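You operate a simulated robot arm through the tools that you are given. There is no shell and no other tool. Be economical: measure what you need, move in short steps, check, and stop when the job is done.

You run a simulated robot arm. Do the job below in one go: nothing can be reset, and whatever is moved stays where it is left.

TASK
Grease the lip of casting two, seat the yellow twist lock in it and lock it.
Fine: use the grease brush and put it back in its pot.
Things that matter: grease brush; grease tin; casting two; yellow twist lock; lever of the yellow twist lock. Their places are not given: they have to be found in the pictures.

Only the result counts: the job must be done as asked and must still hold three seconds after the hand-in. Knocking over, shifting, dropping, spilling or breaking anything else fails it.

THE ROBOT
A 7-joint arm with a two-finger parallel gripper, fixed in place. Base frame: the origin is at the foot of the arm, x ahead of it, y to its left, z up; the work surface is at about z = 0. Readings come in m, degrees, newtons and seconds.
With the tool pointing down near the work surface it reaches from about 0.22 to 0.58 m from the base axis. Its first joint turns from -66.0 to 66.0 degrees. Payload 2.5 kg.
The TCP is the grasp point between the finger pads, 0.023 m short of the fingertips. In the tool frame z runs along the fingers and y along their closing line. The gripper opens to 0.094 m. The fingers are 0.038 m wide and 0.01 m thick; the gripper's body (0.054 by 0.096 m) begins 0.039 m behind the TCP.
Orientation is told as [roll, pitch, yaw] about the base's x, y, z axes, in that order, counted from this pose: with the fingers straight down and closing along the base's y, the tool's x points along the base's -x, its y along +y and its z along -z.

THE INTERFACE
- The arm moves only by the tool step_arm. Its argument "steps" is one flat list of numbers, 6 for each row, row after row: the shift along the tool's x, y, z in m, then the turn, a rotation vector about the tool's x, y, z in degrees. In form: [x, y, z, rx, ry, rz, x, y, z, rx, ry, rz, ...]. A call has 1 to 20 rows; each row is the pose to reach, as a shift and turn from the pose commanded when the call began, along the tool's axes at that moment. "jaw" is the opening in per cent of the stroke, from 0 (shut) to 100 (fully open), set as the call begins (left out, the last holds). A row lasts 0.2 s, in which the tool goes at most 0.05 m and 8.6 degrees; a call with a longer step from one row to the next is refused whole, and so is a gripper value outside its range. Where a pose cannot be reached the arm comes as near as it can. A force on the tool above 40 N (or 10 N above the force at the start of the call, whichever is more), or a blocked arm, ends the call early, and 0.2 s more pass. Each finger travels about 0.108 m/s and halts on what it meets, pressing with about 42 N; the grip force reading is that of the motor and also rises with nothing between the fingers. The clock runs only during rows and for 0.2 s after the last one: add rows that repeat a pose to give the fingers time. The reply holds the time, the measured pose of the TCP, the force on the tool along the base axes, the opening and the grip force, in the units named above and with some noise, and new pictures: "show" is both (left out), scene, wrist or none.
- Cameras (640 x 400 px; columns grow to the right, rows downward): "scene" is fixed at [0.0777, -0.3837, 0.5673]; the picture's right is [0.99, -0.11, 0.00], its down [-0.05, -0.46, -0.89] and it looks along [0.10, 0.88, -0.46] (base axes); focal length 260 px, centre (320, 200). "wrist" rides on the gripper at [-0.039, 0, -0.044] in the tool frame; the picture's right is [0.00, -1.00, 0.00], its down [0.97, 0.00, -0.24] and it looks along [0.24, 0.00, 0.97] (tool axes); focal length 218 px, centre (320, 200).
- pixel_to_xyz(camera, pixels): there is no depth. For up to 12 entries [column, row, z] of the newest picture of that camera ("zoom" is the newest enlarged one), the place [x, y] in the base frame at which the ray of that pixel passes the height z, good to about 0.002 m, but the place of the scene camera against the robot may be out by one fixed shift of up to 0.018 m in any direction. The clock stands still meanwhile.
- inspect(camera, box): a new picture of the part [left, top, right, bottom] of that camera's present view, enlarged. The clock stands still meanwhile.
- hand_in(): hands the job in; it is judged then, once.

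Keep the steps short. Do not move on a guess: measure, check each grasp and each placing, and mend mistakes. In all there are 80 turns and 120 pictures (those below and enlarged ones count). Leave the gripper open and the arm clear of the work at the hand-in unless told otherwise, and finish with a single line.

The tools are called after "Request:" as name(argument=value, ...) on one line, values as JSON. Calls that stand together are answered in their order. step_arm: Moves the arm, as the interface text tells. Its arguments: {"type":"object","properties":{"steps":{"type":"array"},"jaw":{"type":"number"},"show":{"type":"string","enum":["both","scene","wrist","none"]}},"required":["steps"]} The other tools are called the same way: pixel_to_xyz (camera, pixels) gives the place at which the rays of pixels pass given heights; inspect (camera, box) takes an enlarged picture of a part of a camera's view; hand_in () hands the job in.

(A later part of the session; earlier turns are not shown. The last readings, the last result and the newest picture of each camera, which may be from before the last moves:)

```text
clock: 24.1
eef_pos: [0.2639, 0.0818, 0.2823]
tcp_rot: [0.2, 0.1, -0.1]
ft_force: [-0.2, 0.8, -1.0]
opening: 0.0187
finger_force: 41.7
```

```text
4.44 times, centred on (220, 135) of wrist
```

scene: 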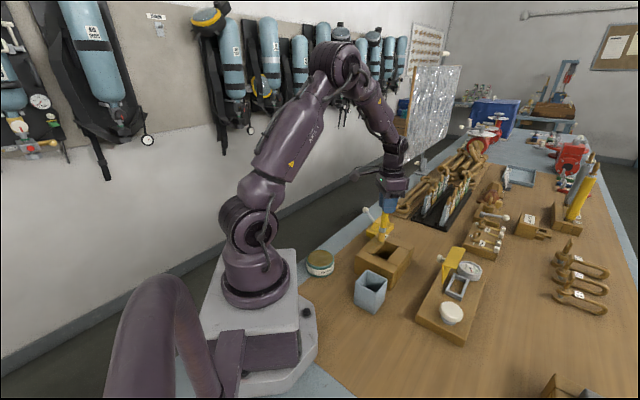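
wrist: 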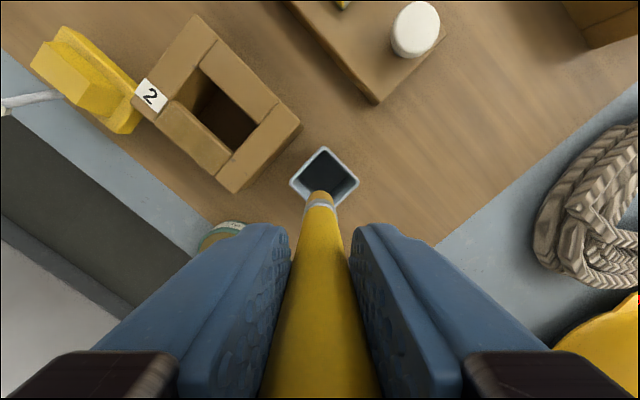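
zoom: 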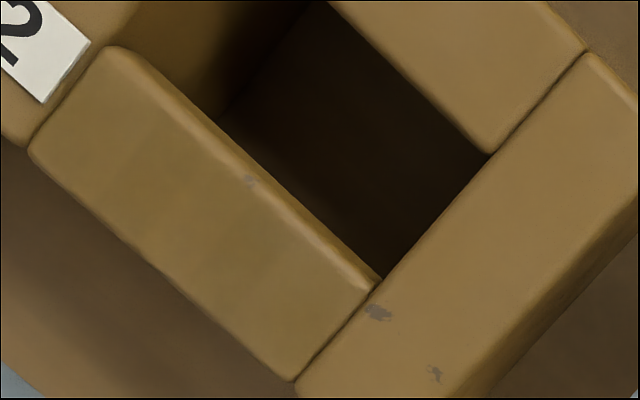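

Request:
inspect(camera="wrist", box=[190, 30, 290, 120])

Request:
inspect(camera="scene", box=[345, 225, 415, 290])

```text
4.44 times, centred on (240, 75) of wrist
```

zoom: 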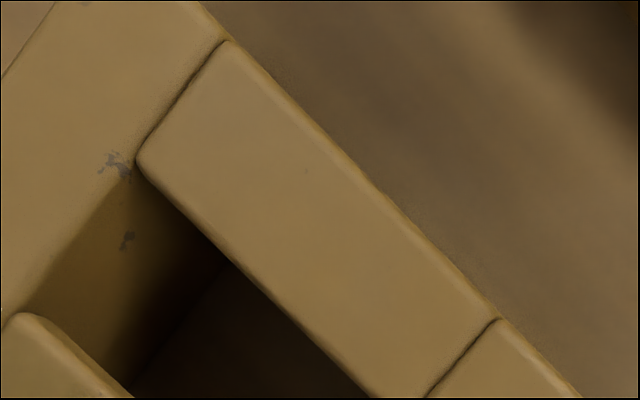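

```text
6.15 times, centred on (380, 258) of scene
```

zoom: 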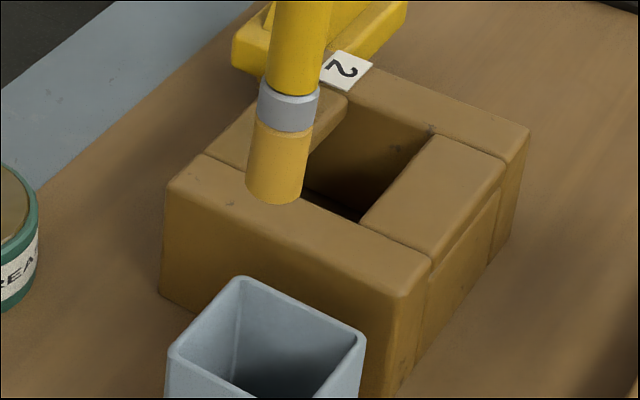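

To compare directly, I'll return to the same viewpoint I used before greasing.

Request:
step_arm(steps=[-0.002, 0.035, 0, 0, 0, 0, -0.004, 0.07, 0, 0, 0, 0, -0.005, 0.105, 0.002, 0, 0, 0, -0.005, 0.105, 0.002, 0, 0, 0], show="none")

Request:
inspect(camera="wrist", box=[220, 60, 420, 240])

```text
clock: 25.1
eef_pos: [0.2697, 0.1885, 0.2803]
tcp_rot: [0.1, 0.2, -0.2]
ft_force: [-0.3, 0.4, 0.0]
opening: 0.0189
finger_force: 41.5
```

```text
2.22 times, centred on (320, 150) of wrist
```

zoom: 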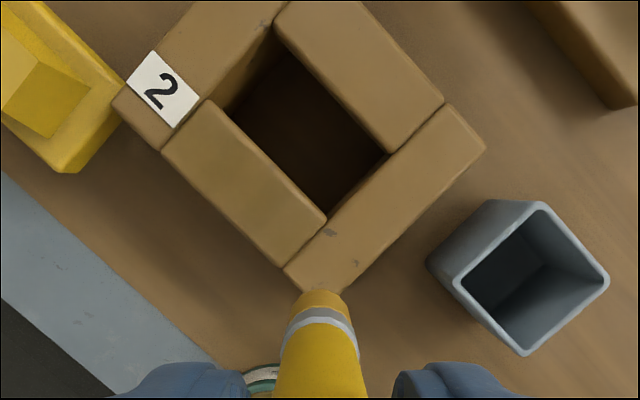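

The film is very faint: the casting tops look a little more olive than before, but I can't judge it clearly. For certainty I'll do one more continuous pass over sides 2, 3 and 4 with steady pressure.

Request:
step_arm(steps=[-0.035, 0.027, 0.01, 0, 0, 0, -0.07, 0.054, 0.03, 0, 0, 0, -0.0803, 0.0615, 0.06, 0, 0, 0, -0.0803, 0.0615, 0.079, 0, 0, 0, -0.0803, 0.0615, 0.081, 0, 0, 0, -0.0902, 0.0512, 0.081, 0, 0, 0, -0.1002, 0.041, 0.081, 0, 0, 0, -0.1101, 0.0308, 0.081, 0, 0, 0, -0.12, 0.0205, 0.081, 0, 0, 0, -0.109, 0.0096, 0.081, 0, 0, 0, -0.0979, -0.0013, 0.081, 0, 0, 0, -0.0869, -0.0122, 0.081, 0, 0, 0, -0.0759, -0.0231, 0.081, 0, 0, 0, -0.0648, -0.034, 0.081, 0, 0, 0, -0.0538, -0.045, 0.081, 0, 0, 0, -0.0437, -0.0349, 0.081, 0, 0, 0, -0.0336, -0.0248, 0.081, 0, 0, 0, -0.0235, -0.0147, 0.081, 0, 0, 0, -0.0133, -0.0045, 0.081, 0, 0, 0, -0.0133, -0.0045, 0.081, 0, 0, 0], show="none")

```text
clock: 29.2
eef_pos: [0.2855, 0.1832, 0.2017]
tcp_rot: [0.1, 0.0, -0.2]
ft_force: [-1.9, -2.8, 11.4]
opening: 0.0189
finger_force: 42.2
stopped in row 20: the force on the tool passed its limit (the readings are from after the stop); the commanded pose is now the measured one
```

Contact held through the loop. I'll repeat the first side, then lift and go back over the pot.

Request:
step_arm(steps=[-0.01, 0.0103, 0, 0, 0, 0, -0.02, 0.0207, 0, 0, 0, 0, -0.03, 0.031, 0, 0, 0, 0, -0.04, 0.0413, 0, 0, 0, 0, -0.05, 0.0517, 0, 0, 0, 0, -0.06, 0.062, 0, 0, 0, 0, -0.06, 0.062, -0.03, 0, 0, 0, -0.06, 0.062, -0.08, 0, 0, 0, -0.0437, 0.0292, -0.08, 0, 0, 0, -0.0275, -0.0036, -0.08, 0, 0, 0, -0.0112, -0.0364, -0.08, 0, 0, 0, 0.005, -0.0692, -0.08, 0, 0, 0, 0.0205, -0.101, -0.08, 0, 0, 0, 0.0205, -0.101, -0.08, 0, 0, 0], show="wrist")

Request:
inspect(camera="wrist", box=[270, 130, 370, 230])

```text
clock: 32.2
eef_pos: [0.2648, 0.0814, 0.2803]
tcp_rot: [0.1, 0.1, -0.3]
ft_force: [-0.3, 0.0, -1.4]
opening: 0.0187
finger_force: 42.0
```

wrist: 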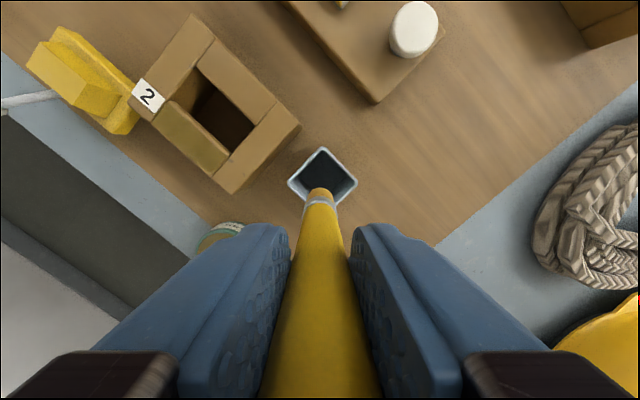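

```text
4.00 times, centred on (320, 180) of wrist
```

zoom: 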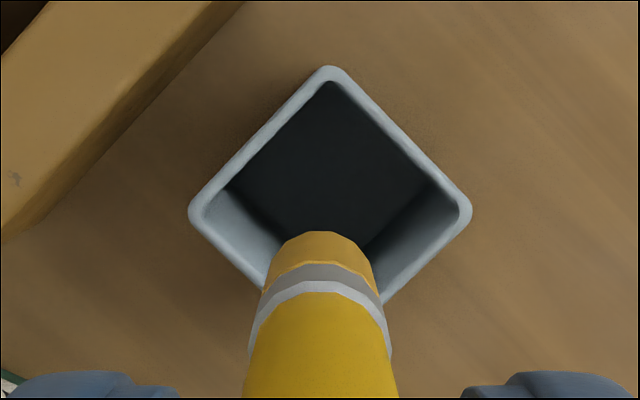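

The left (SW) block now shows a clearer olive patch. I'll zoom on the casting.

Request:
inspect(camera="wrist", box=[130, 10, 310, 200])

```text
2.11 times, centred on (220, 105) of wrist
```

zoom: 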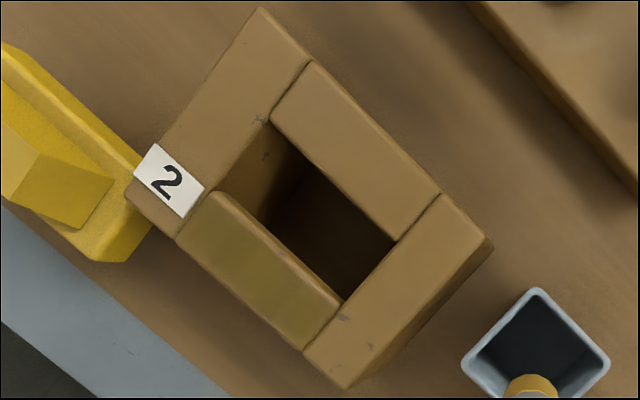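

The SW block alone turns olive, and more so after each pass, so it is evidently the lip and the film builds up with strokes. I'll add several strokes along its middle.

Request:
step_arm(steps=[-0.0088, 0.04, 0.01, 0, 0, 0, -0.0175, 0.08, 0.03, 0, 0, 0, -0.0263, 0.1196, 0.045, 0, 0, 0, -0.0263, 0.1196, 0.072, 0, 0, 0, -0.0263, 0.1196, 0.0805, 0, 0, 0, -0.0404, 0.1337, 0.0805, 0, 0, 0, -0.0545, 0.1478, 0.0805, 0, 0, 0, -0.0687, 0.162, 0.0805, 0, 0, 0, -0.0545, 0.1478, 0.0805, 0, 0, 0, -0.0404, 0.1337, 0.0805, 0, 0, 0, -0.0263, 0.1196, 0.0805, 0, 0, 0, -0.0404, 0.1337, 0.0805, 0, 0, 0, -0.0545, 0.1478, 0.0805, 0, 0, 0, -0.0687, 0.162, 0.0805, 0, 0, 0, -0.0545, 0.1478, 0.0805, 0, 0, 0, -0.0404, 0.1337, 0.0805, 0, 0, 0, -0.0263, 0.1196, 0.0805, 0, 0, 0], show="none")

Request:
inspect(camera="scene", box=[340, 220, 420, 280])

```text
clock: 34.7
eef_pos: [0.2959, 0.2066, 0.2002]
tcp_rot: [-0.3, 0.4, -0.3]
ft_force: [-0.6, 0.8, 5.5]
opening: 0.019
finger_force: 41.9
stopped in row 12: the force on the tool passed its limit (the readings are from after the stop); the commanded pose is now the measured one
```

```text
6.67 times, centred on (380, 250) of scene
```

zoom: 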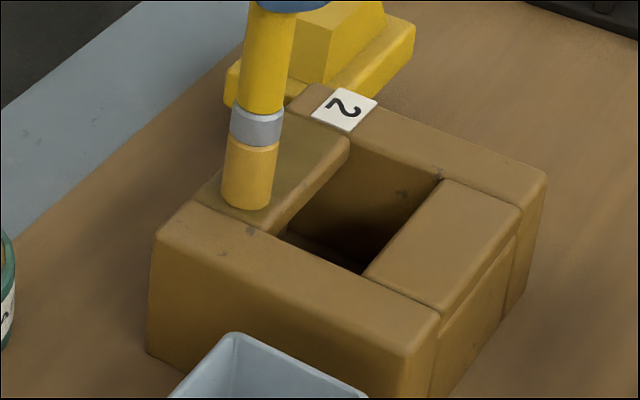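

It's getting greener. I'll do more strokes with light pressure.

Request:
step_arm(steps=[-0.012, 0.012, 0, 0, 0, 0, -0.024, 0.024, 0, 0, 0, 0, -0.036, 0.036, 0, 0, 0, 0, -0.024, 0.024, 0, 0, 0, 0, -0.012, 0.012, 0, 0, 0, 0, 0, 0, 0, 0, 0, 0, -0.012, 0.012, 0, 0, 0, 0, -0.024, 0.024, 0, 0, 0, 0, -0.036, 0.036, 0, 0, 0, 0, -0.024, 0.024, 0, 0, 0, 0, -0.012, 0.012, 0, 0, 0, 0, 0, 0, 0, 0, 0, 0, -0.012, 0.012, 0, 0, 0, 0, -0.024, 0.024, 0, 0, 0, 0, -0.036, 0.036, 0, 0, 0, 0, -0.024, 0.024, 0, 0, 0, 0, -0.012, 0.012, 0, 0, 0, 0, 0, 0, 0, 0, 0, 0], show="none")

Request:
inspect(camera="scene", box=[340, 220, 420, 280])

```text
clock: 38.5
eef_pos: [0.2967, 0.2067, 0.2004]
tcp_rot: [-0.1, 0.3, -0.3]
ft_force: [4.4, 4.0, 15.1]
opening: 0.0189
finger_force: 41.8
```

```text
6.67 times, centred on (380, 250) of scene
```

zoom: 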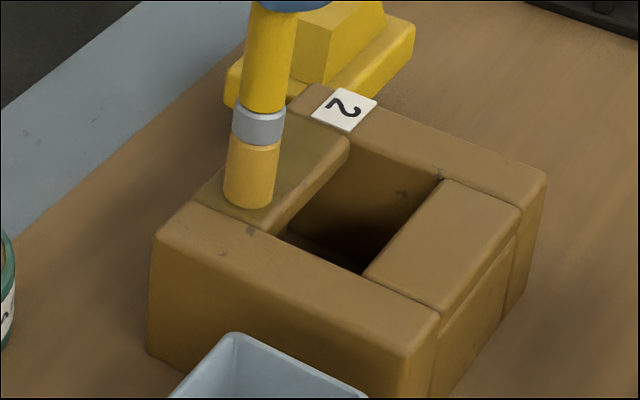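

The colour has levelled off to the grease's olive, so the lip is greased. I'll lift and go over the pot.

Request:
step_arm(steps=[0, 0, -0.03, 0, 0, 0, 0, 0, -0.08, 0, 0, 0, 0.008, -0.0315, -0.08, 0, 0, 0, 0.016, -0.063, -0.08, 0, 0, 0, 0.024, -0.0945, -0.08, 0, 0, 0, 0.0312, -0.1262, -0.08, 0, 0, 0, 0.0312, -0.1262, -0.08, 0, 0, 0.3], show="wrist")

Request:
inspect(camera="wrist", box=[270, 130, 370, 230])

```text
clock: 40.1
eef_pos: [0.2647, 0.0788, 0.2808]
tcp_rot: [-0.3, 0.5, -0.6]
ft_force: [-0.3, -0.1, 0.0]
opening: 0.0188
finger_force: 42.1
```

wrist: 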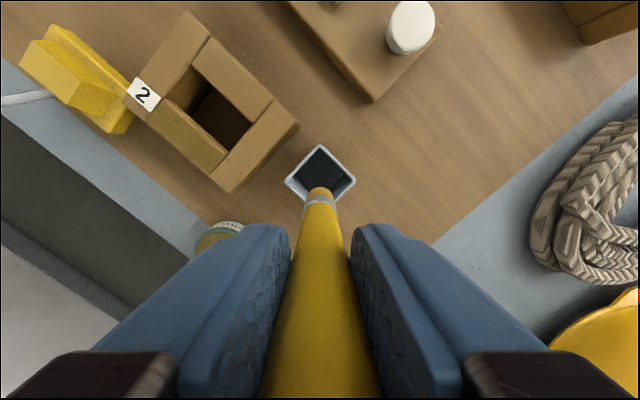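

```text
4.00 times, centred on (320, 180) of wrist
```

zoom: 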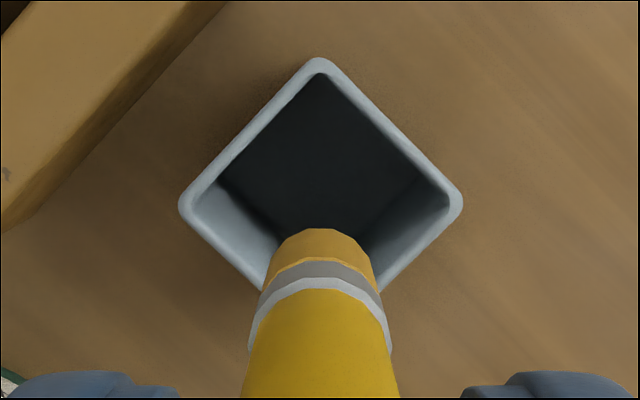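

The SW lip is clearly olive. The tip is over the pot opening, so I'll lower it slowly to just above its original resting height.

Request:
step_arm(steps=[0, 0.001, 0.03, 0, 0, 0, 0, 0.001, 0.06, 0, 0, 0, 0, 0.001, 0.085, 0, 0, 0, 0, 0.001, 0.105, 0, 0, 0, 0, 0.001, 0.12, 0, 0, 0, 0, 0.001, 0.131, 0, 0, 0, 0, 0.001, 0.138, 0, 0, 0, 0, 0.001, 0.138, 0, 0, 0], show="none")

Request:
inspect(camera="scene", box=[330, 220, 410, 310])

```text
clock: 41.9
eef_pos: [0.2641, 0.0807, 0.143]
tcp_rot: [-0.3, 0.5, -0.6]
ft_force: [0.1, 0.3, -1.0]
opening: 0.0188
finger_force: 42.1
```

```text
4.44 times, centred on (370, 265) of scene
```

zoom: 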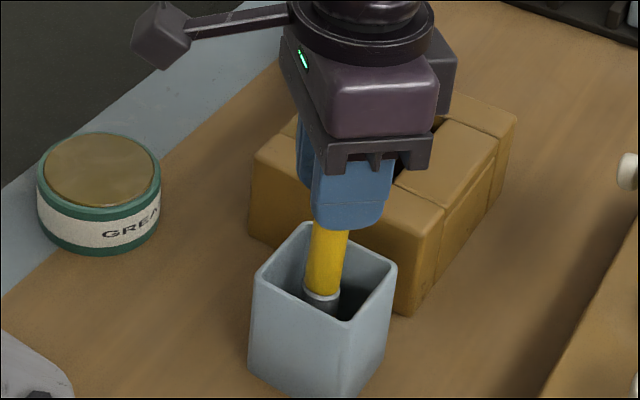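

The brush is inside the pot. I'll lower the last 2 mm and open.

Request:
step_arm(steps=[0, 0, 0.0025, 0, 0, 0, 0, 0, 0.0025, 0, 0, 0], show="none")

Request:
step_arm(steps=[0, 0, 0, 0, 0, 0, 0, 0, 0, 0, 0, 0, 0, 0, 0, 0, 0, 0], jaw=100, show="wrist")

```text
clock: 42.5
eef_pos: [0.2637, 0.0818, 0.1408]
tcp_rot: [-0.3, 0.4, -0.7]
ft_force: [0.2, 0.1, -0.4]
opening: 0.0183
finger_force: 42.1
```

```text
clock: 43.3
eef_pos: [0.2636, 0.081, 0.1398]
tcp_rot: [-0.3, 0.5, -0.6]
ft_force: [0.4, 0.2, 0.4]
opening: 0.0939
finger_force: 0.0
```

wrist: 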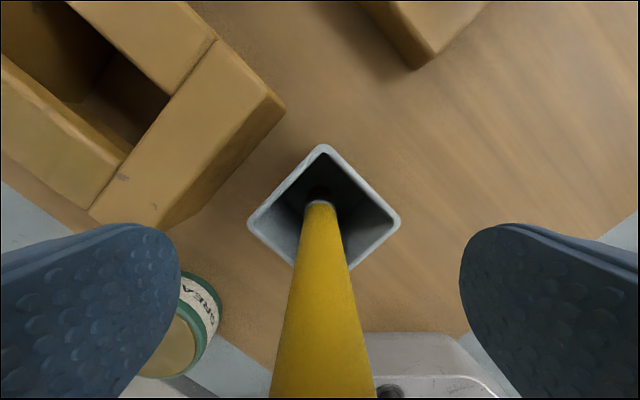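

The brush stands released in its pot. I'll rise straight up, correct the small tilt, and go look at the lock closely.

Request:
step_arm(steps=[0, 0, -0.04, 0, 0, 0, 0, 0, -0.08, -0.3, -0.5, -0.6, 0, 0, -0.12, -0.3, -0.5, -0.6, -0.01, 0.04, -0.13, -0.3, -0.5, -0.6, -0.02, 0.08, -0.13, -0.3, -0.5, -0.6, -0.03, 0.12, -0.13, -0.3, -0.5, -0.6, -0.04, 0.16, -0.13, -0.3, -0.5, -0.6, -0.05, 0.2, -0.12, -0.3, -0.5, -0.6, -0.06, 0.235, -0.1, -0.3, -0.5, -0.6, -0.066, 0.239, -0.08, -0.3, -0.5, -0.6, -0.066, 0.239, -0.08, -0.3, -0.5, -0.6])

Request:
inspect(camera="scene", box=[340, 190, 420, 320])

```text
clock: 45.7
eef_pos: [0.3328, 0.3198, 0.2189]
tcp_rot: [-0.1, 0.0, 0.1]
ft_force: [0.3, 0.1, -0.1]
opening: 0.0938
finger_force: 0.0
```

scene: 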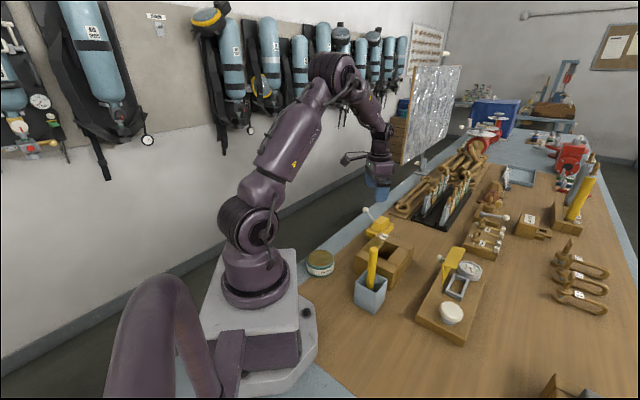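
wrist: 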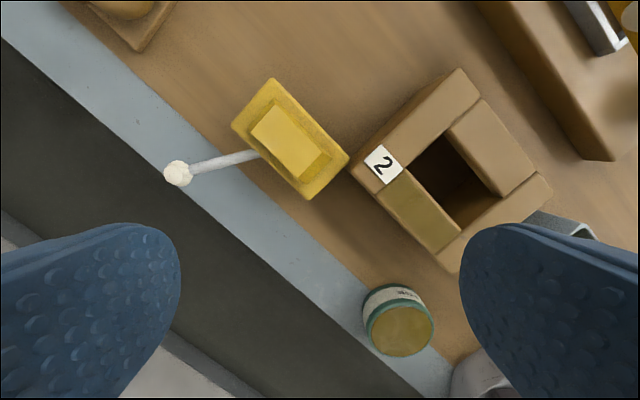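

```text
3.08 times, centred on (380, 255) of scene
```

zoom: 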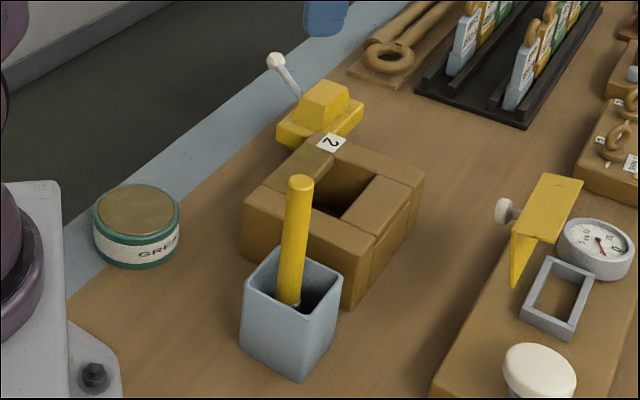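

Request:
inspect(camera="wrist", box=[150, 70, 360, 210])

Request:
inspect(camera="scene", box=[355, 195, 405, 240])

```text
2.86 times, centred on (255, 140) of wrist
```

zoom: 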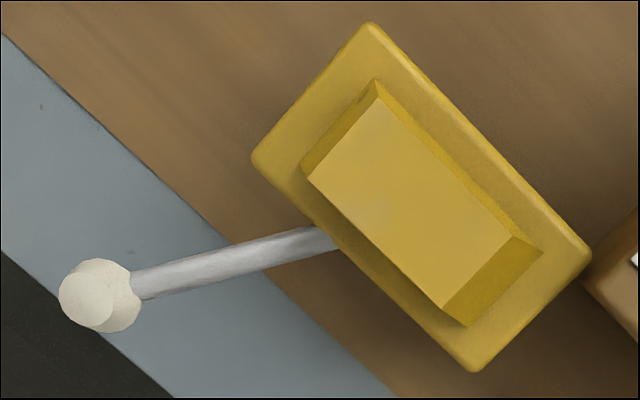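

```text
8.89 times, centred on (380, 218) of scene
```

zoom: 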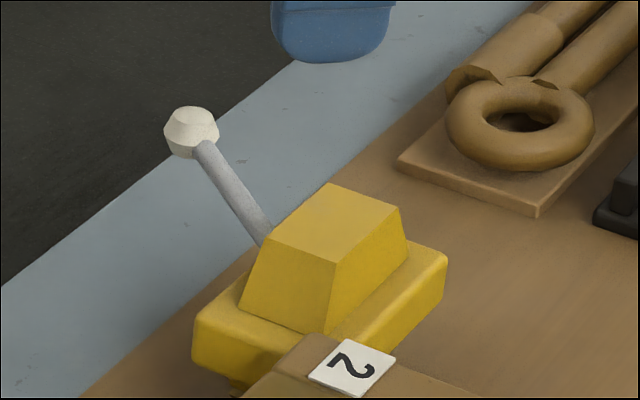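

Request:
pixel_to_xyz(camera="wrist", pixels=[[272.5, 78, 0.07], [349, 158, 0.07], [307, 199, 0.07], [232, 126, 0.07], [290, 139.5, 0.11], [290, 139.5, 0.1], [176, 174, 0.09], [176, 174, 0.12], [261, 154.5, 0.05], [272.5, 78, 0.06], [349, 158, 0.06], [307, 199, 0.06]])

```text
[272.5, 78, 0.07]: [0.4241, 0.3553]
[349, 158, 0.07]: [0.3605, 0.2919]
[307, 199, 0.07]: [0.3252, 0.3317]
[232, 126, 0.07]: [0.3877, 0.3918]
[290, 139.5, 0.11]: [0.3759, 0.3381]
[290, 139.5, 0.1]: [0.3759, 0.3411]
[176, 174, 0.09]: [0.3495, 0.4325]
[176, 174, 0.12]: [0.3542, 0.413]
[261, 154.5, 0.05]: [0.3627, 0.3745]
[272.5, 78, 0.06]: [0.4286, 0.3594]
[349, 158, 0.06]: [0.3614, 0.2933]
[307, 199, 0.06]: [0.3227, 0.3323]
```

The lock sits at (0.3744, 0.3427) with flange 0.09 × 0.053 at 45°, spanning about z 0.048–0.067. The lever leaves the +v side at u ≈ +0.015 and rises to a knob at (0.349, 0.437, 0.083).

I'll grip the flange across its short width, 16 mm off centre so the finger clears the lever. First I turn 45° and hover.

Request:
step_arm(steps=[-0.005, 0.002, 0.012, 0, 0, -7.5, -0.01, 0.004, 0.024, 0, 0, -15, -0.015, 0.006, 0.036, 0, 0, -22.5, -0.02, 0.008, 0.048, 0, 0, -30, -0.025, 0.01, 0.06, 0, 0, -37.5, -0.0303, 0.0116, 0.069, 0, 0, -45, -0.0303, 0.0116, 0.069, 0, 0, -45], show="wrist")

Request:
inspect(camera="scene", box=[340, 180, 420, 240])

```text
clock: 47.3
eef_pos: [0.362, 0.3308, 0.1486]
tcp_rot: [0.0, -0.1, 45.1]
ft_force: [-1.1, 0.1, 1.1]
opening: 0.094
finger_force: 0.2
```

wrist: 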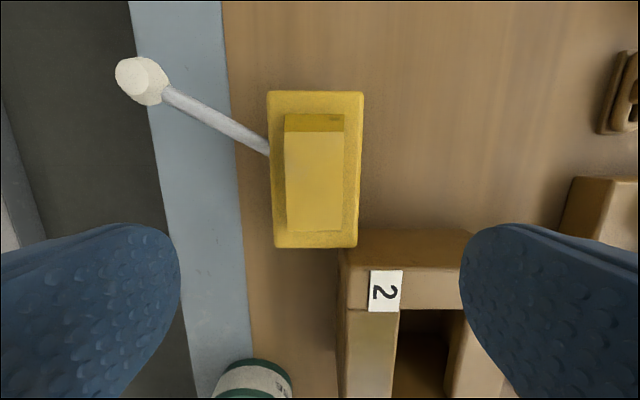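

```text
6.67 times, centred on (380, 210) of scene
```

zoom: 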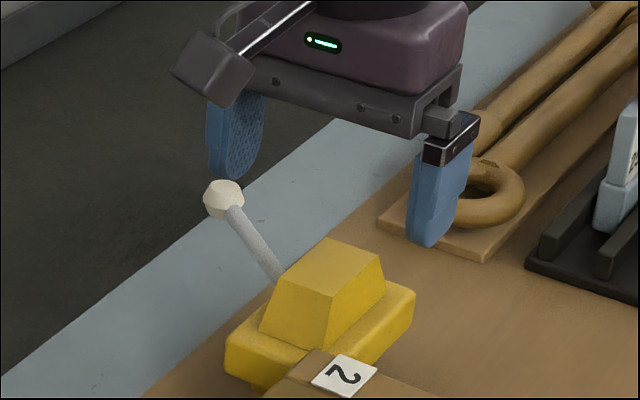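

I'll re-measure the flange and lever from here.

Request:
pixel_to_xyz(camera="wrist", pixels=[[267, 91, 0.067], [364, 92, 0.067], [357.5, 248, 0.067], [275, 248, 0.067], [269, 151, 0.055], [142, 80, 0.083], [342, 252, 0.067], [286, 131, 0.1], [345, 131, 0.1], [340, 232, 0.1], [288, 232, 0.1]])

```text
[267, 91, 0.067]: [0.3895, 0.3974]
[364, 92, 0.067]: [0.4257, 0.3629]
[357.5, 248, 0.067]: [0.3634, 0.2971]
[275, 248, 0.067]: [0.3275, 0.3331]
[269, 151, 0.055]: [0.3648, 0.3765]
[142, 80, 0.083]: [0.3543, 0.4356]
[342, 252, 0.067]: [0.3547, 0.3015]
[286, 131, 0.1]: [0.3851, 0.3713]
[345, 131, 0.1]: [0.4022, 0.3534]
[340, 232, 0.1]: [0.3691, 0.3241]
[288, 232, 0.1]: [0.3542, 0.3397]
```

The flange height is uncertain, between 0.047 and 0.067. The fingers straddle the lock freely, so I'll go down to z 0.10 and re-measure from closer.

Request:
step_arm(steps=[0, 0, 0.02, 0, 0, 0, 0, 0, 0.035, 0, 0, 0, 0, 0, 0.0486, 0, 0, 0, 0, 0, 0.0486, 0, 0, 0], show="wrist")

Request:
inspect(camera="scene", box=[350, 190, 410, 240])

```text
clock: 48.3
eef_pos: [0.3634, 0.3314, 0.1]
tcp_rot: [0.0, 0.0, 45.1]
ft_force: [0.5, -0.4, 0.0]
opening: 0.0941
finger_force: 0.1
```

wrist: 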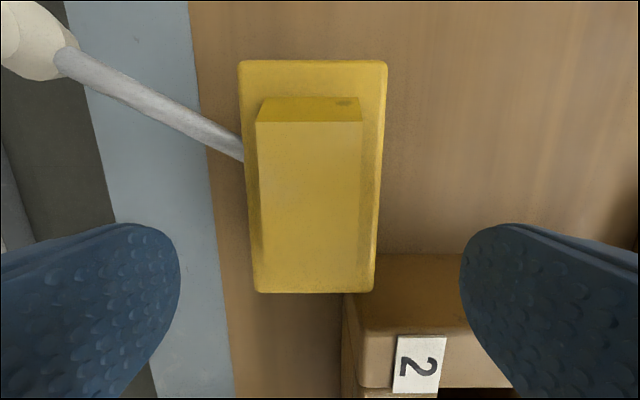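

```text
8.00 times, centred on (380, 215) of scene
```

zoom: 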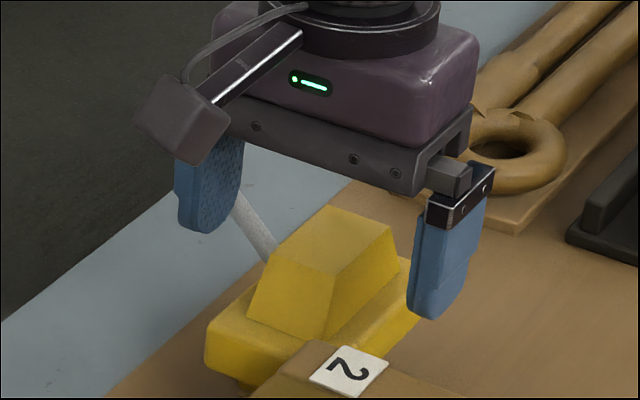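

The flange top works out at about z 0.053 and its bottom at about 0.035. The lever exits about 14 mm ahead of the finger's edge. I'll shift +5 mm along u and +3 mm across, then go down to TCP z 0.063.

Request:
step_arm(steps=[-0.005, 0.003, 0.01, 0, 0, 0, -0.005, 0.003, 0.02, 0, 0, 0, -0.005, 0.003, 0.03, 0, 0, 0, -0.005, 0.003, 0.037, 0, 0, 0, -0.005, 0.003, 0.037, 0, 0, 0], show="wrist")

Request:
inspect(camera="scene", box=[350, 190, 410, 240])

```text
clock: 49.5
eef_pos: [0.3642, 0.3359, 0.0632]
tcp_rot: [0.0, 0.0, 45.0]
ft_force: [-0.1, -1.1, 0.3]
opening: 0.0941
finger_force: 0.0
```

wrist: 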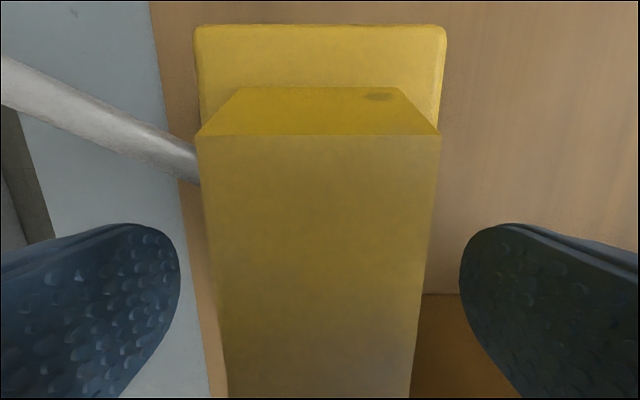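

```text
8.00 times, centred on (380, 215) of scene
```

zoom: 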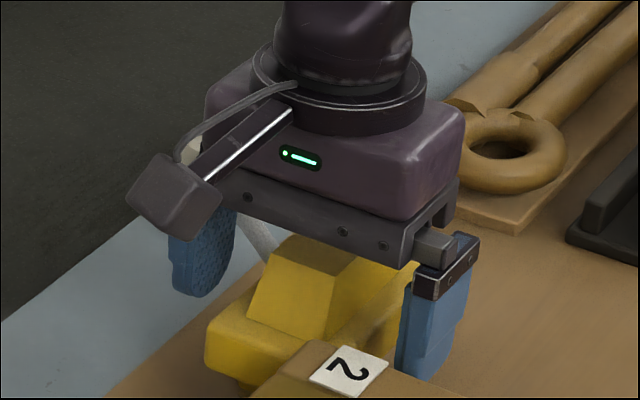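

The flange top is about z 0.050 and its width 57 mm. I'll lower 4 mm more for better overlap, then close.

Request:
step_arm(steps=[0, 0, 0.002, 0, 0, 0, 0, 0, 0.004, 0, 0, 0], show="none")

Request:
step_arm(steps=[0, 0, 0, 0, 0, 0, 0, 0, 0, 0, 0, 0, 0, 0, 0, 0, 0, 0], jaw=0, show="wrist")

Request:
inspect(camera="scene", box=[350, 190, 410, 240])

```text
clock: 50.1
eef_pos: [0.3657, 0.337, 0.0591]
tcp_rot: [0.0, -0.1, 45.0]
ft_force: [0.5, -0.3, 0.3]
opening: 0.0941
finger_force: 0.0
```

```text
clock: 50.9
eef_pos: [0.364, 0.335, 0.0597]
tcp_rot: [0.0, 0.0, 45.0]
ft_force: [-0.1, 0.5, 0.2]
opening: 0.0597
finger_force: 42.3
```

wrist: 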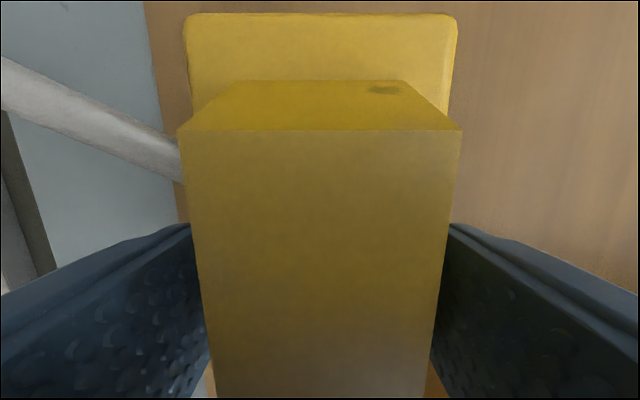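

```text
8.00 times, centred on (380, 215) of scene
```

zoom: 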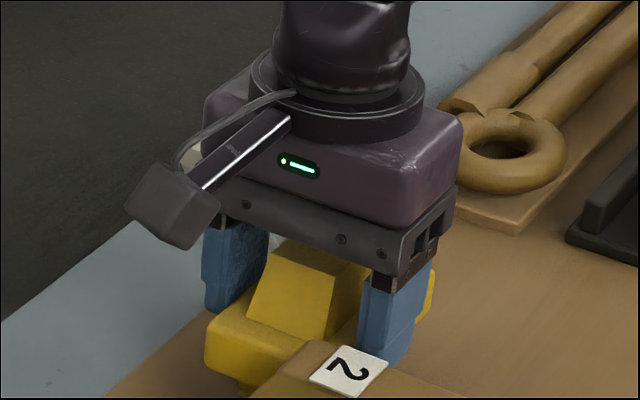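

Gripped at 59.7 mm. I'll lift straight up 7 cm and check for slip.

Request:
step_arm(steps=[0, 0, -0.01, 0, 0, 0, 0, 0, -0.025, 0, 0, 0, 0, 0, -0.05, 0, 0, 0, 0, 0, -0.08, 0, 0, 0, 0, 0, -0.08, 0, 0, 0], show="wrist")

Request:
inspect(camera="scene", box=[345, 165, 415, 235])

```text
clock: 52.1
eef_pos: [0.3641, 0.3362, 0.141]
tcp_rot: [0.1, 0.1, 44.9]
ft_force: [-0.9, 0.5, -6.0]
opening: 0.0594
finger_force: 41.7
```

wrist: 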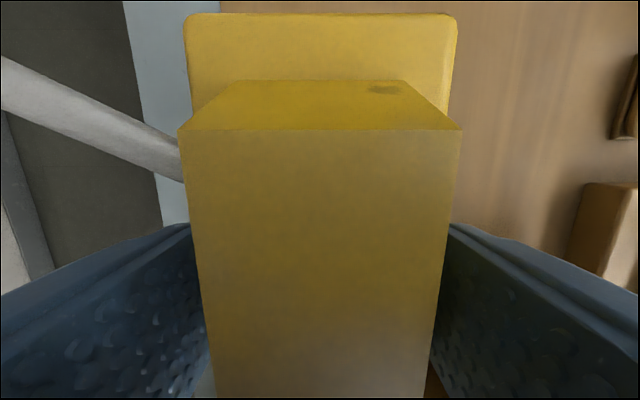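

```text
5.71 times, centred on (380, 200) of scene
```

zoom: 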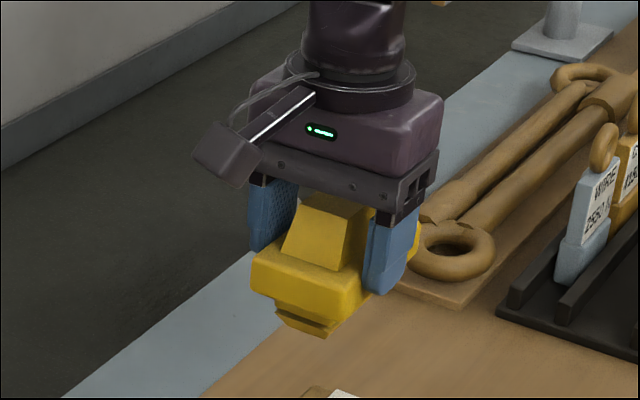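

The lock is held level without slip, and its lower part is lined up lengthwise. The hand's side box sticks out along tool +x, toward where the brush stands, so I'll measure its height before moving.

Request:
pixel_to_xyz(camera="scene", pixels=[[361.6, 193.9, 0.2], [361.6, 193.9, 0.22], [361.6, 193.9, 0.24], [361.6, 193.9, 0.26], [361.6, 193.9, 0.28], [361.0, 197.5, 0.22], [361.0, 197.5, 0.24], [361.0, 197.5, 0.26]])

```text
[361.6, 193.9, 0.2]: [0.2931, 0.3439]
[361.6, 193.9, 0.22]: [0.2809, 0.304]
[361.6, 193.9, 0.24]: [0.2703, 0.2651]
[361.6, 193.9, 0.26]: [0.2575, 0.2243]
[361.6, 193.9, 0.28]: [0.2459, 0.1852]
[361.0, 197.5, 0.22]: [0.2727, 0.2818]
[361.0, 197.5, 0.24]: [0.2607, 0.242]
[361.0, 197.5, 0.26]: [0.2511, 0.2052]
```

The box bottom is at least 0.10 m above the TCP, so at seating height it passes about 3 cm above the brush top. That's safe. I'll carry the lock to hover above the casting.

Request:
step_arm(steps=[0, 0, -0.03, 0, 0, 0, 0.026, -0.016, -0.03, 0, 0, 0, 0.052, -0.032, -0.03, 0, 0, 0, 0.078, -0.048, -0.03, 0, 0, 0, 0.105, -0.065, -0.03, 0, 0, 0, 0.131, -0.0811, -0.03, 0, 0, 0, 0.131, -0.0811, -0.02, 0, 0, 0, 0.131, -0.0811, -0.02, 0, 0, 0], show="wrist")

Request:
inspect(camera="scene", box=[340, 180, 430, 280])

```text
clock: 53.9
eef_pos: [0.3287, 0.1865, 0.1599]
tcp_rot: [0.1, 0.1, 45.0]
ft_force: [0.4, 0.3, -5.1]
opening: 0.0594
finger_force: 41.9
```

wrist: 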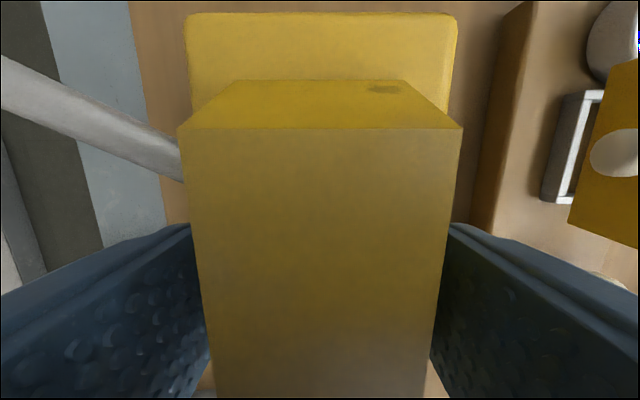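

```text
4.00 times, centred on (385, 230) of scene
```

zoom: 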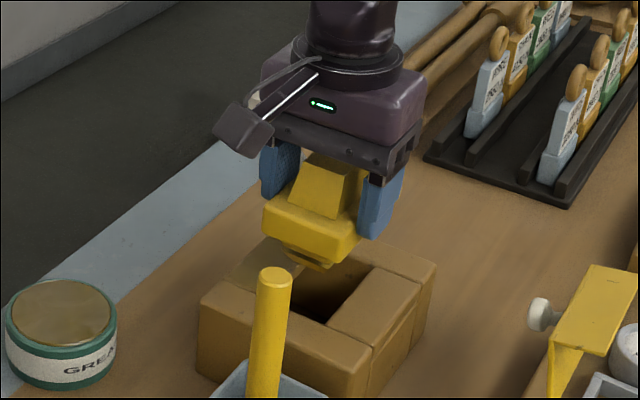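

Lined up. I'll lower to just above the opening and look from the side.

Request:
step_arm(steps=[0, 0, 0.012, 0, 0, 0, 0, 0, 0.024, 0, 0, 0, 0, 0, 0.029, 0, 0, 0, 0, 0, 0.029, 0, 0, 0], show="none")

Request:
inspect(camera="scene", box=[355, 215, 415, 275])

```text
clock: 54.9
eef_pos: [0.3285, 0.1865, 0.13]
tcp_rot: [0.0, 0.0, 45.0]
ft_force: [-0.9, 0.3, -5.1]
opening: 0.0598
finger_force: 42.2
```

```text
6.67 times, centred on (385, 245) of scene
```

zoom: 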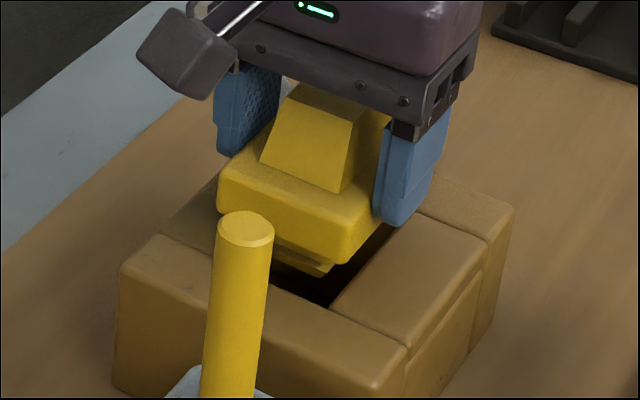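

The lower part is entering the opening. I'll continue down gently and watch the force.

Request:
step_arm(steps=[0, 0, 0.006, 0, 0, 0, 0, 0, 0.012, 0, 0, 0, 0, 0, 0.018, 0, 0, 0, 0, 0, 0.024, 0, 0, 0, 0, 0, 0.024, 0, 0, 0], show="none")

Request:
inspect(camera="scene", box=[355, 215, 415, 275])

```text
clock: 56.1
eef_pos: [0.33, 0.186, 0.1078]
tcp_rot: [0.1, 0.0, 45.0]
ft_force: [0.1, 0.1, -5.5]
opening: 0.0596
finger_force: 41.7
```

```text
6.67 times, centred on (385, 245) of scene
```

zoom: 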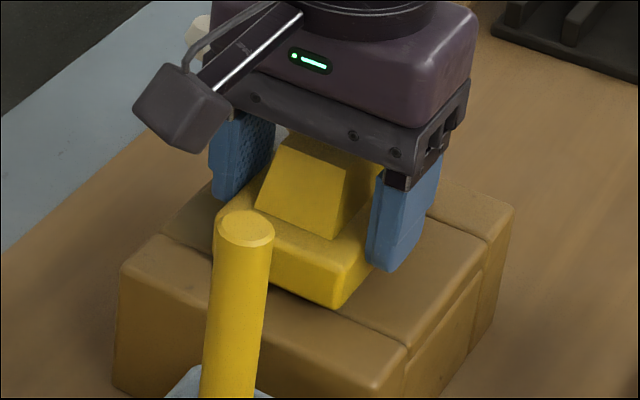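

No contact yet. I'll go on in 2 mm steps.

Request:
step_arm(steps=[0, 0, 0.003, 0, 0, 0, 0, 0, 0.006, 0, 0, 0, 0, 0, 0.008, 0, 0, 0, 0, 0, 0.01, 0, 0, 0, 0, 0, 0.012, 0, 0, 0], show="none")

Request:
inspect(camera="scene", box=[355, 215, 415, 275])

```text
clock: 57.1
eef_pos: [0.3309, 0.1864, 0.0995]
tcp_rot: [-0.1, -0.2, 45.2]
ft_force: [-2.3, -1.8, 5.4]
opening: 0.0597
finger_force: 42.2
stopped in row 5: the force on the tool passed its limit (the readings are from after the stop); the commanded pose is now the measured one
```

```text
6.67 times, centred on (385, 245) of scene
```

zoom: 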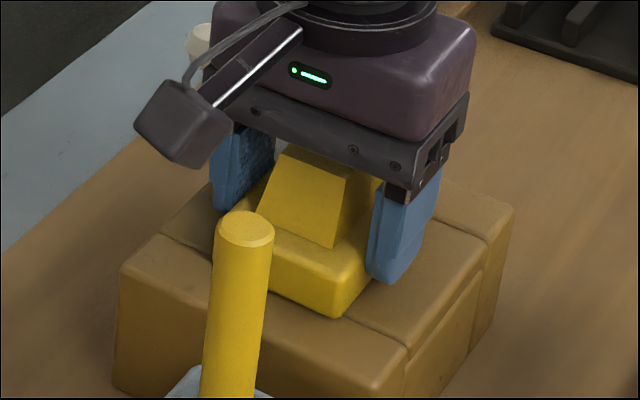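

Contact was at TCP z 0.099, where flange-on-lip is expected. I'll release and look.

Request:
step_arm(steps=[0, 0, 0, 0, 0, 0, 0, 0, 0, 0, 0, 0, 0, 0, 0, 0, 0, 0], jaw=100, show="none")

Request:
step_arm(steps=[0, 0, -0.02, 0, 0, 0, 0, 0, -0.05, 0, 0, 0, 0, 0, -0.09, 0, 0, 0, 0, 0, -0.12, 0, 0, 0, 0.02, 0, -0.13, 0, 0, 0, 0.02, 0, -0.13, 0, 0, 0], show="wrist")

Request:
inspect(camera="scene", box=[345, 200, 425, 275])

```text
clock: 58.0
eef_pos: [0.3308, 0.1872, 0.099]
tcp_rot: [-0.1, -0.1, 45.3]
ft_force: [0.0, 0.8, -0.9]
opening: 0.094
finger_force: 0.1
```

```text
clock: 59.4
eef_pos: [0.316, 0.1736, 0.2305]
tcp_rot: [-0.1, -0.3, 45.2]
ft_force: [0.3, 0.6, -0.1]
opening: 0.094
finger_force: 0.1
```

wrist: 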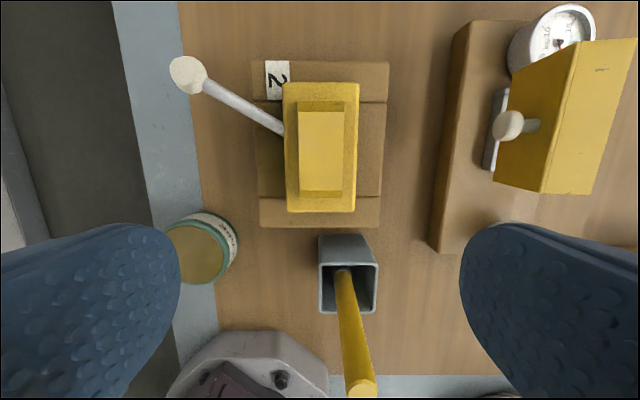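

```text
5.33 times, centred on (385, 238) of scene
```

zoom: 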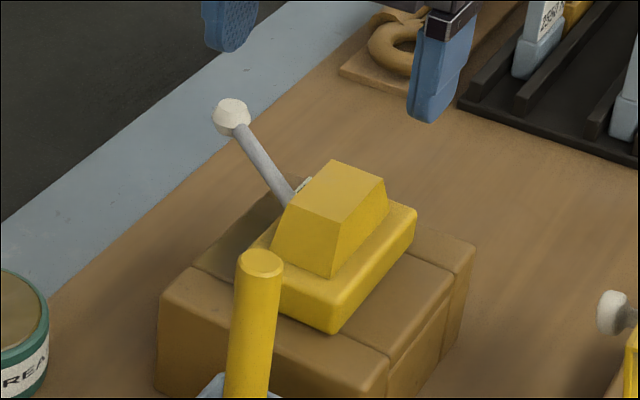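

The lock sits flat and square in the casting. Before moving the lever I'll look at how it leaves the flange.

Request:
inspect(camera="wrist", box=[160, 50, 390, 230])

Request:
inspect(camera="scene", box=[450, 180, 520, 250])

```text
2.22 times, centred on (275, 140) of wrist
```

zoom: 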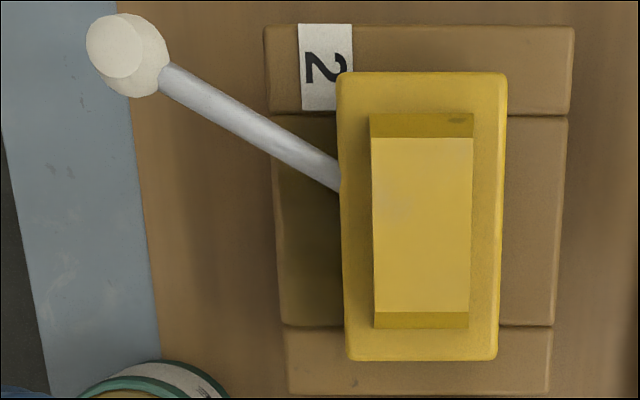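

```text
5.71 times, centred on (485, 215) of scene
```

zoom: 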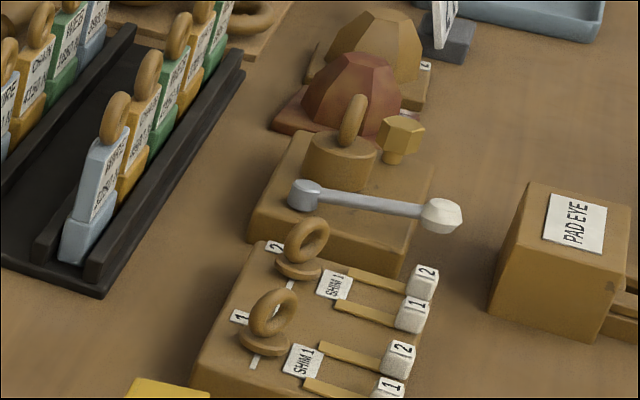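

I'll measure the knob from this view, at its centre near (189,75), for several heights.

Request:
pixel_to_xyz(camera="wrist", pixels=[[189.4, 74.7, 0.1], [189.4, 74.7, 0.11], [189.4, 74.7, 0.12], [189.4, 74.7, 0.13], [282, 136, 0.085], [284, 83, 0.087], [358, 83, 0.087], [355, 212, 0.087], [288, 212, 0.087]])

Request:
pixel_to_xyz(camera="scene", pixels=[[368.4, 222.6, 0.1], [368.4, 222.6, 0.11], [368.4, 222.6, 0.12], [368.4, 222.6, 0.13]])

```text
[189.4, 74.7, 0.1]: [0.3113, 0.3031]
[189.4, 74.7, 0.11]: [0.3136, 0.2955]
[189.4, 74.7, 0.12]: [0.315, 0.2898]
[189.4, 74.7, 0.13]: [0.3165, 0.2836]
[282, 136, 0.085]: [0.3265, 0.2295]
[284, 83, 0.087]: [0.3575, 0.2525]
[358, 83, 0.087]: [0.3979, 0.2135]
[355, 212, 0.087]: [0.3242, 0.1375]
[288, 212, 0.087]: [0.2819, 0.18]
```

```text
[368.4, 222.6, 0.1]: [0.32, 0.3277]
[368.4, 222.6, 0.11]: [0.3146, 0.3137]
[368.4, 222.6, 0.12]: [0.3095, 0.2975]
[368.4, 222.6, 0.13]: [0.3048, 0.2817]
```

The knob is at about (0.3155, 0.289, 0.121), the lock centre about (0.3404, 0.196) and the lever angle about 105°. I'll close the fingers, go to the clockwise side of the knob and lower to lever height, ready for a gentle counter-clockwise push.

Request:
step_arm(steps=[-0.035, 0.015, 0, 0, 0, 0, -0.07, 0.03, 0, 0, 0, 0, -0.1, 0.042, 0.01, 0, 0, 0, -0.1155, 0.0491, 0.03, 0, 0, 0, -0.1155, 0.0491, 0.06, 0, 0, 0, -0.1155, 0.0491, 0.09, 0, 0, 0, -0.1155, 0.0491, 0.1095, 0, 0, 0, -0.1155, 0.0491, 0.1095, 0, 0, 0], jaw=0, show="wrist")

Request:
inspect(camera="scene", box=[345, 190, 425, 265])

```text
clock: 61.1
eef_pos: [0.3632, 0.2897, 0.1193]
tcp_rot: [0.0, -0.1, 45.2]
ft_force: [-0.6, 0.0, 0.1]
opening: 0.0
finger_force: 41.7
```

wrist: 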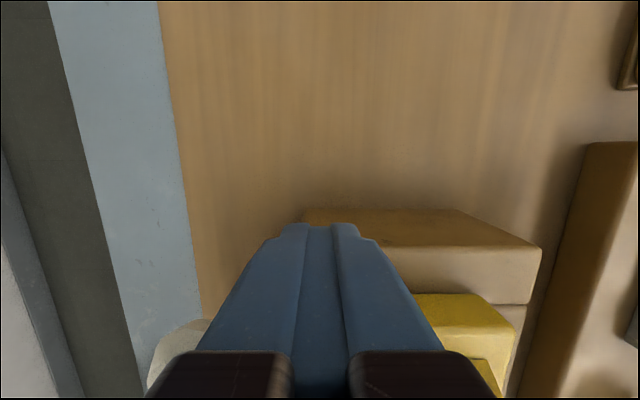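

```text
5.33 times, centred on (385, 228) of scene
```

zoom: 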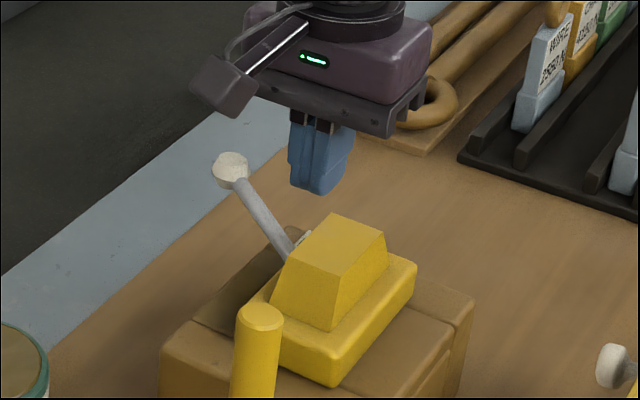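

In place. I'll push tangentially toward 195° by 3 cm in small rows.

Request:
step_arm(steps=[0.0065, 0.00375, 0, 0, 0, 0, 0.013, 0.0075, 0, 0, 0, 0, 0.0173, 0.01, 0, 0, 0, 0, 0.0217, 0.0125, 0, 0, 0, 0, 0.026, 0.015, 0, 0, 0, 0], show="none")

Request:
inspect(camera="scene", box=[345, 190, 425, 265])

```text
clock: 62.4
eef_pos: [0.3338, 0.282, 0.1203]
tcp_rot: [0.0, -0.2, 45.1]
ft_force: [0.5, -0.5, 0.0]
opening: 0.0001
finger_force: 42.2
```

```text
5.33 times, centred on (385, 228) of scene
```

zoom: 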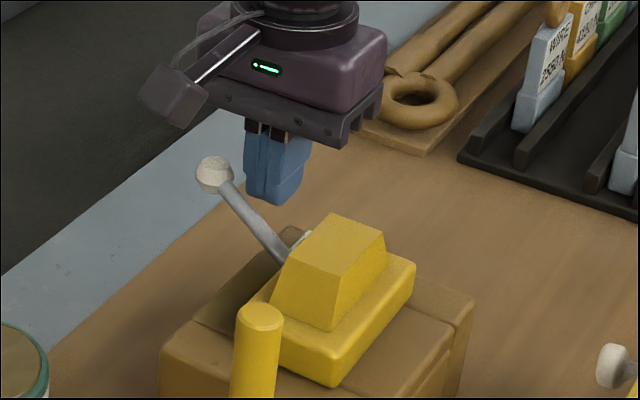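

The lever turns freely that way and the lock stays still. I'll follow the arc counter-clockwise.

Request:
step_arm(steps=[0.0056, 0.0046, 0, 0, 0, 0, 0.0113, 0.0091, 0, 0, 0, 0, 0.018, 0.0125, 0, 0, 0, 0, 0.025, 0.0158, 0, 0, 0, 0, 0.032, 0.018, 0, 0, 0, 0, 0.0395, 0.0199, 0, 0, 0, 0, 0.0395, 0.0199, 0, 0, 0, 0], show="none")

Request:
inspect(camera="scene", box=[335, 190, 415, 265])

```text
clock: 64.0
eef_pos: [0.293, 0.2671, 0.1205]
tcp_rot: [-0.2, -0.3, 45.3]
ft_force: [0.1, -0.6, -1.2]
opening: 0.0002
finger_force: 42.0
```

```text
5.33 times, centred on (375, 228) of scene
```

zoom: 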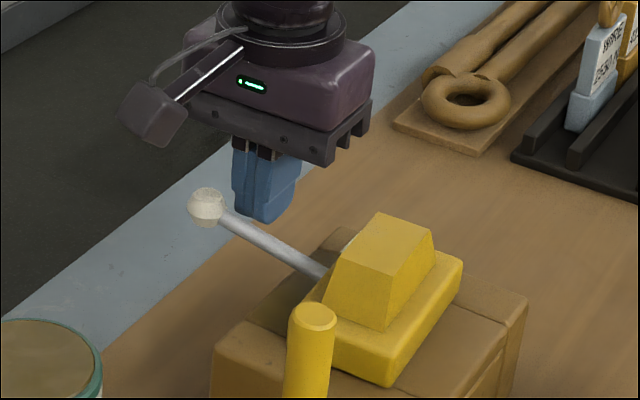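

The lever is at about 140° and still moving freely. I'll continue along the arc.

Request:
step_arm(steps=[0.0076, 0.0013, 0, 0, 0, 0, 0.0152, 0.0022, 0, 0, 0, 0, 0.0228, 0.0019, 0, 0, 0, 0, 0.0303, 0.0011, 0, 0, 0, 0, 0.0376, -0.0005, 0, 0, 0, 0, 0.0448, -0.0025, 0, 0, 0, 0, 0.0448, -0.0025, 0, 0, 0, 0], show="none")

Request:
inspect(camera="scene", box=[325, 190, 415, 275])

```text
clock: 65.5
eef_pos: [0.2631, 0.236, 0.1199]
tcp_rot: [-0.1, -0.5, 45.2]
ft_force: [4.3, 9.2, -0.7]
opening: 0.0002
finger_force: 42.4
```

```text
4.71 times, centred on (370, 232) of scene
```

zoom: 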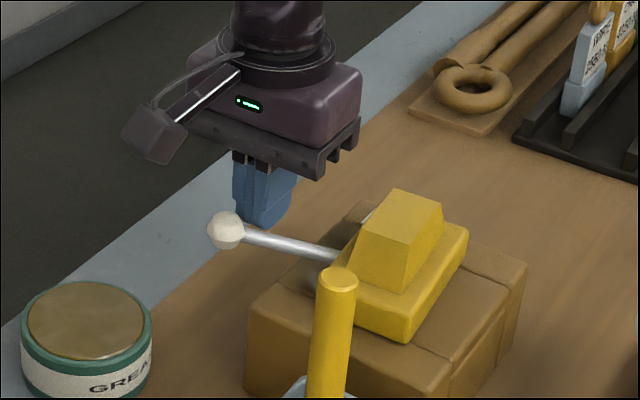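

A 10 N reaction has appeared, which may be the end stop. I'll nudge 3 mm more to see whether it is firm.

Request:
step_arm(steps=[0.0015, -0.0004, 0, 0, 0, 0, 0.003, -0.0009, 0, 0, 0, 0, 0.003, -0.0009, 0, 0, 0, 0], show="none")

Request:
inspect(camera="scene", box=[325, 190, 415, 275])

```text
clock: 66.3
eef_pos: [0.2631, 0.2336, 0.1197]
tcp_rot: [0.1, -0.8, 45.2]
ft_force: [7.3, 22.6, 0.6]
opening: 0.0002
finger_force: 42.4
```

```text
4.71 times, centred on (370, 232) of scene
```

zoom: 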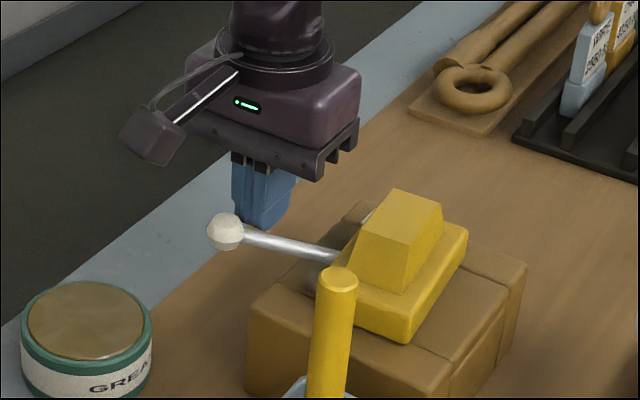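

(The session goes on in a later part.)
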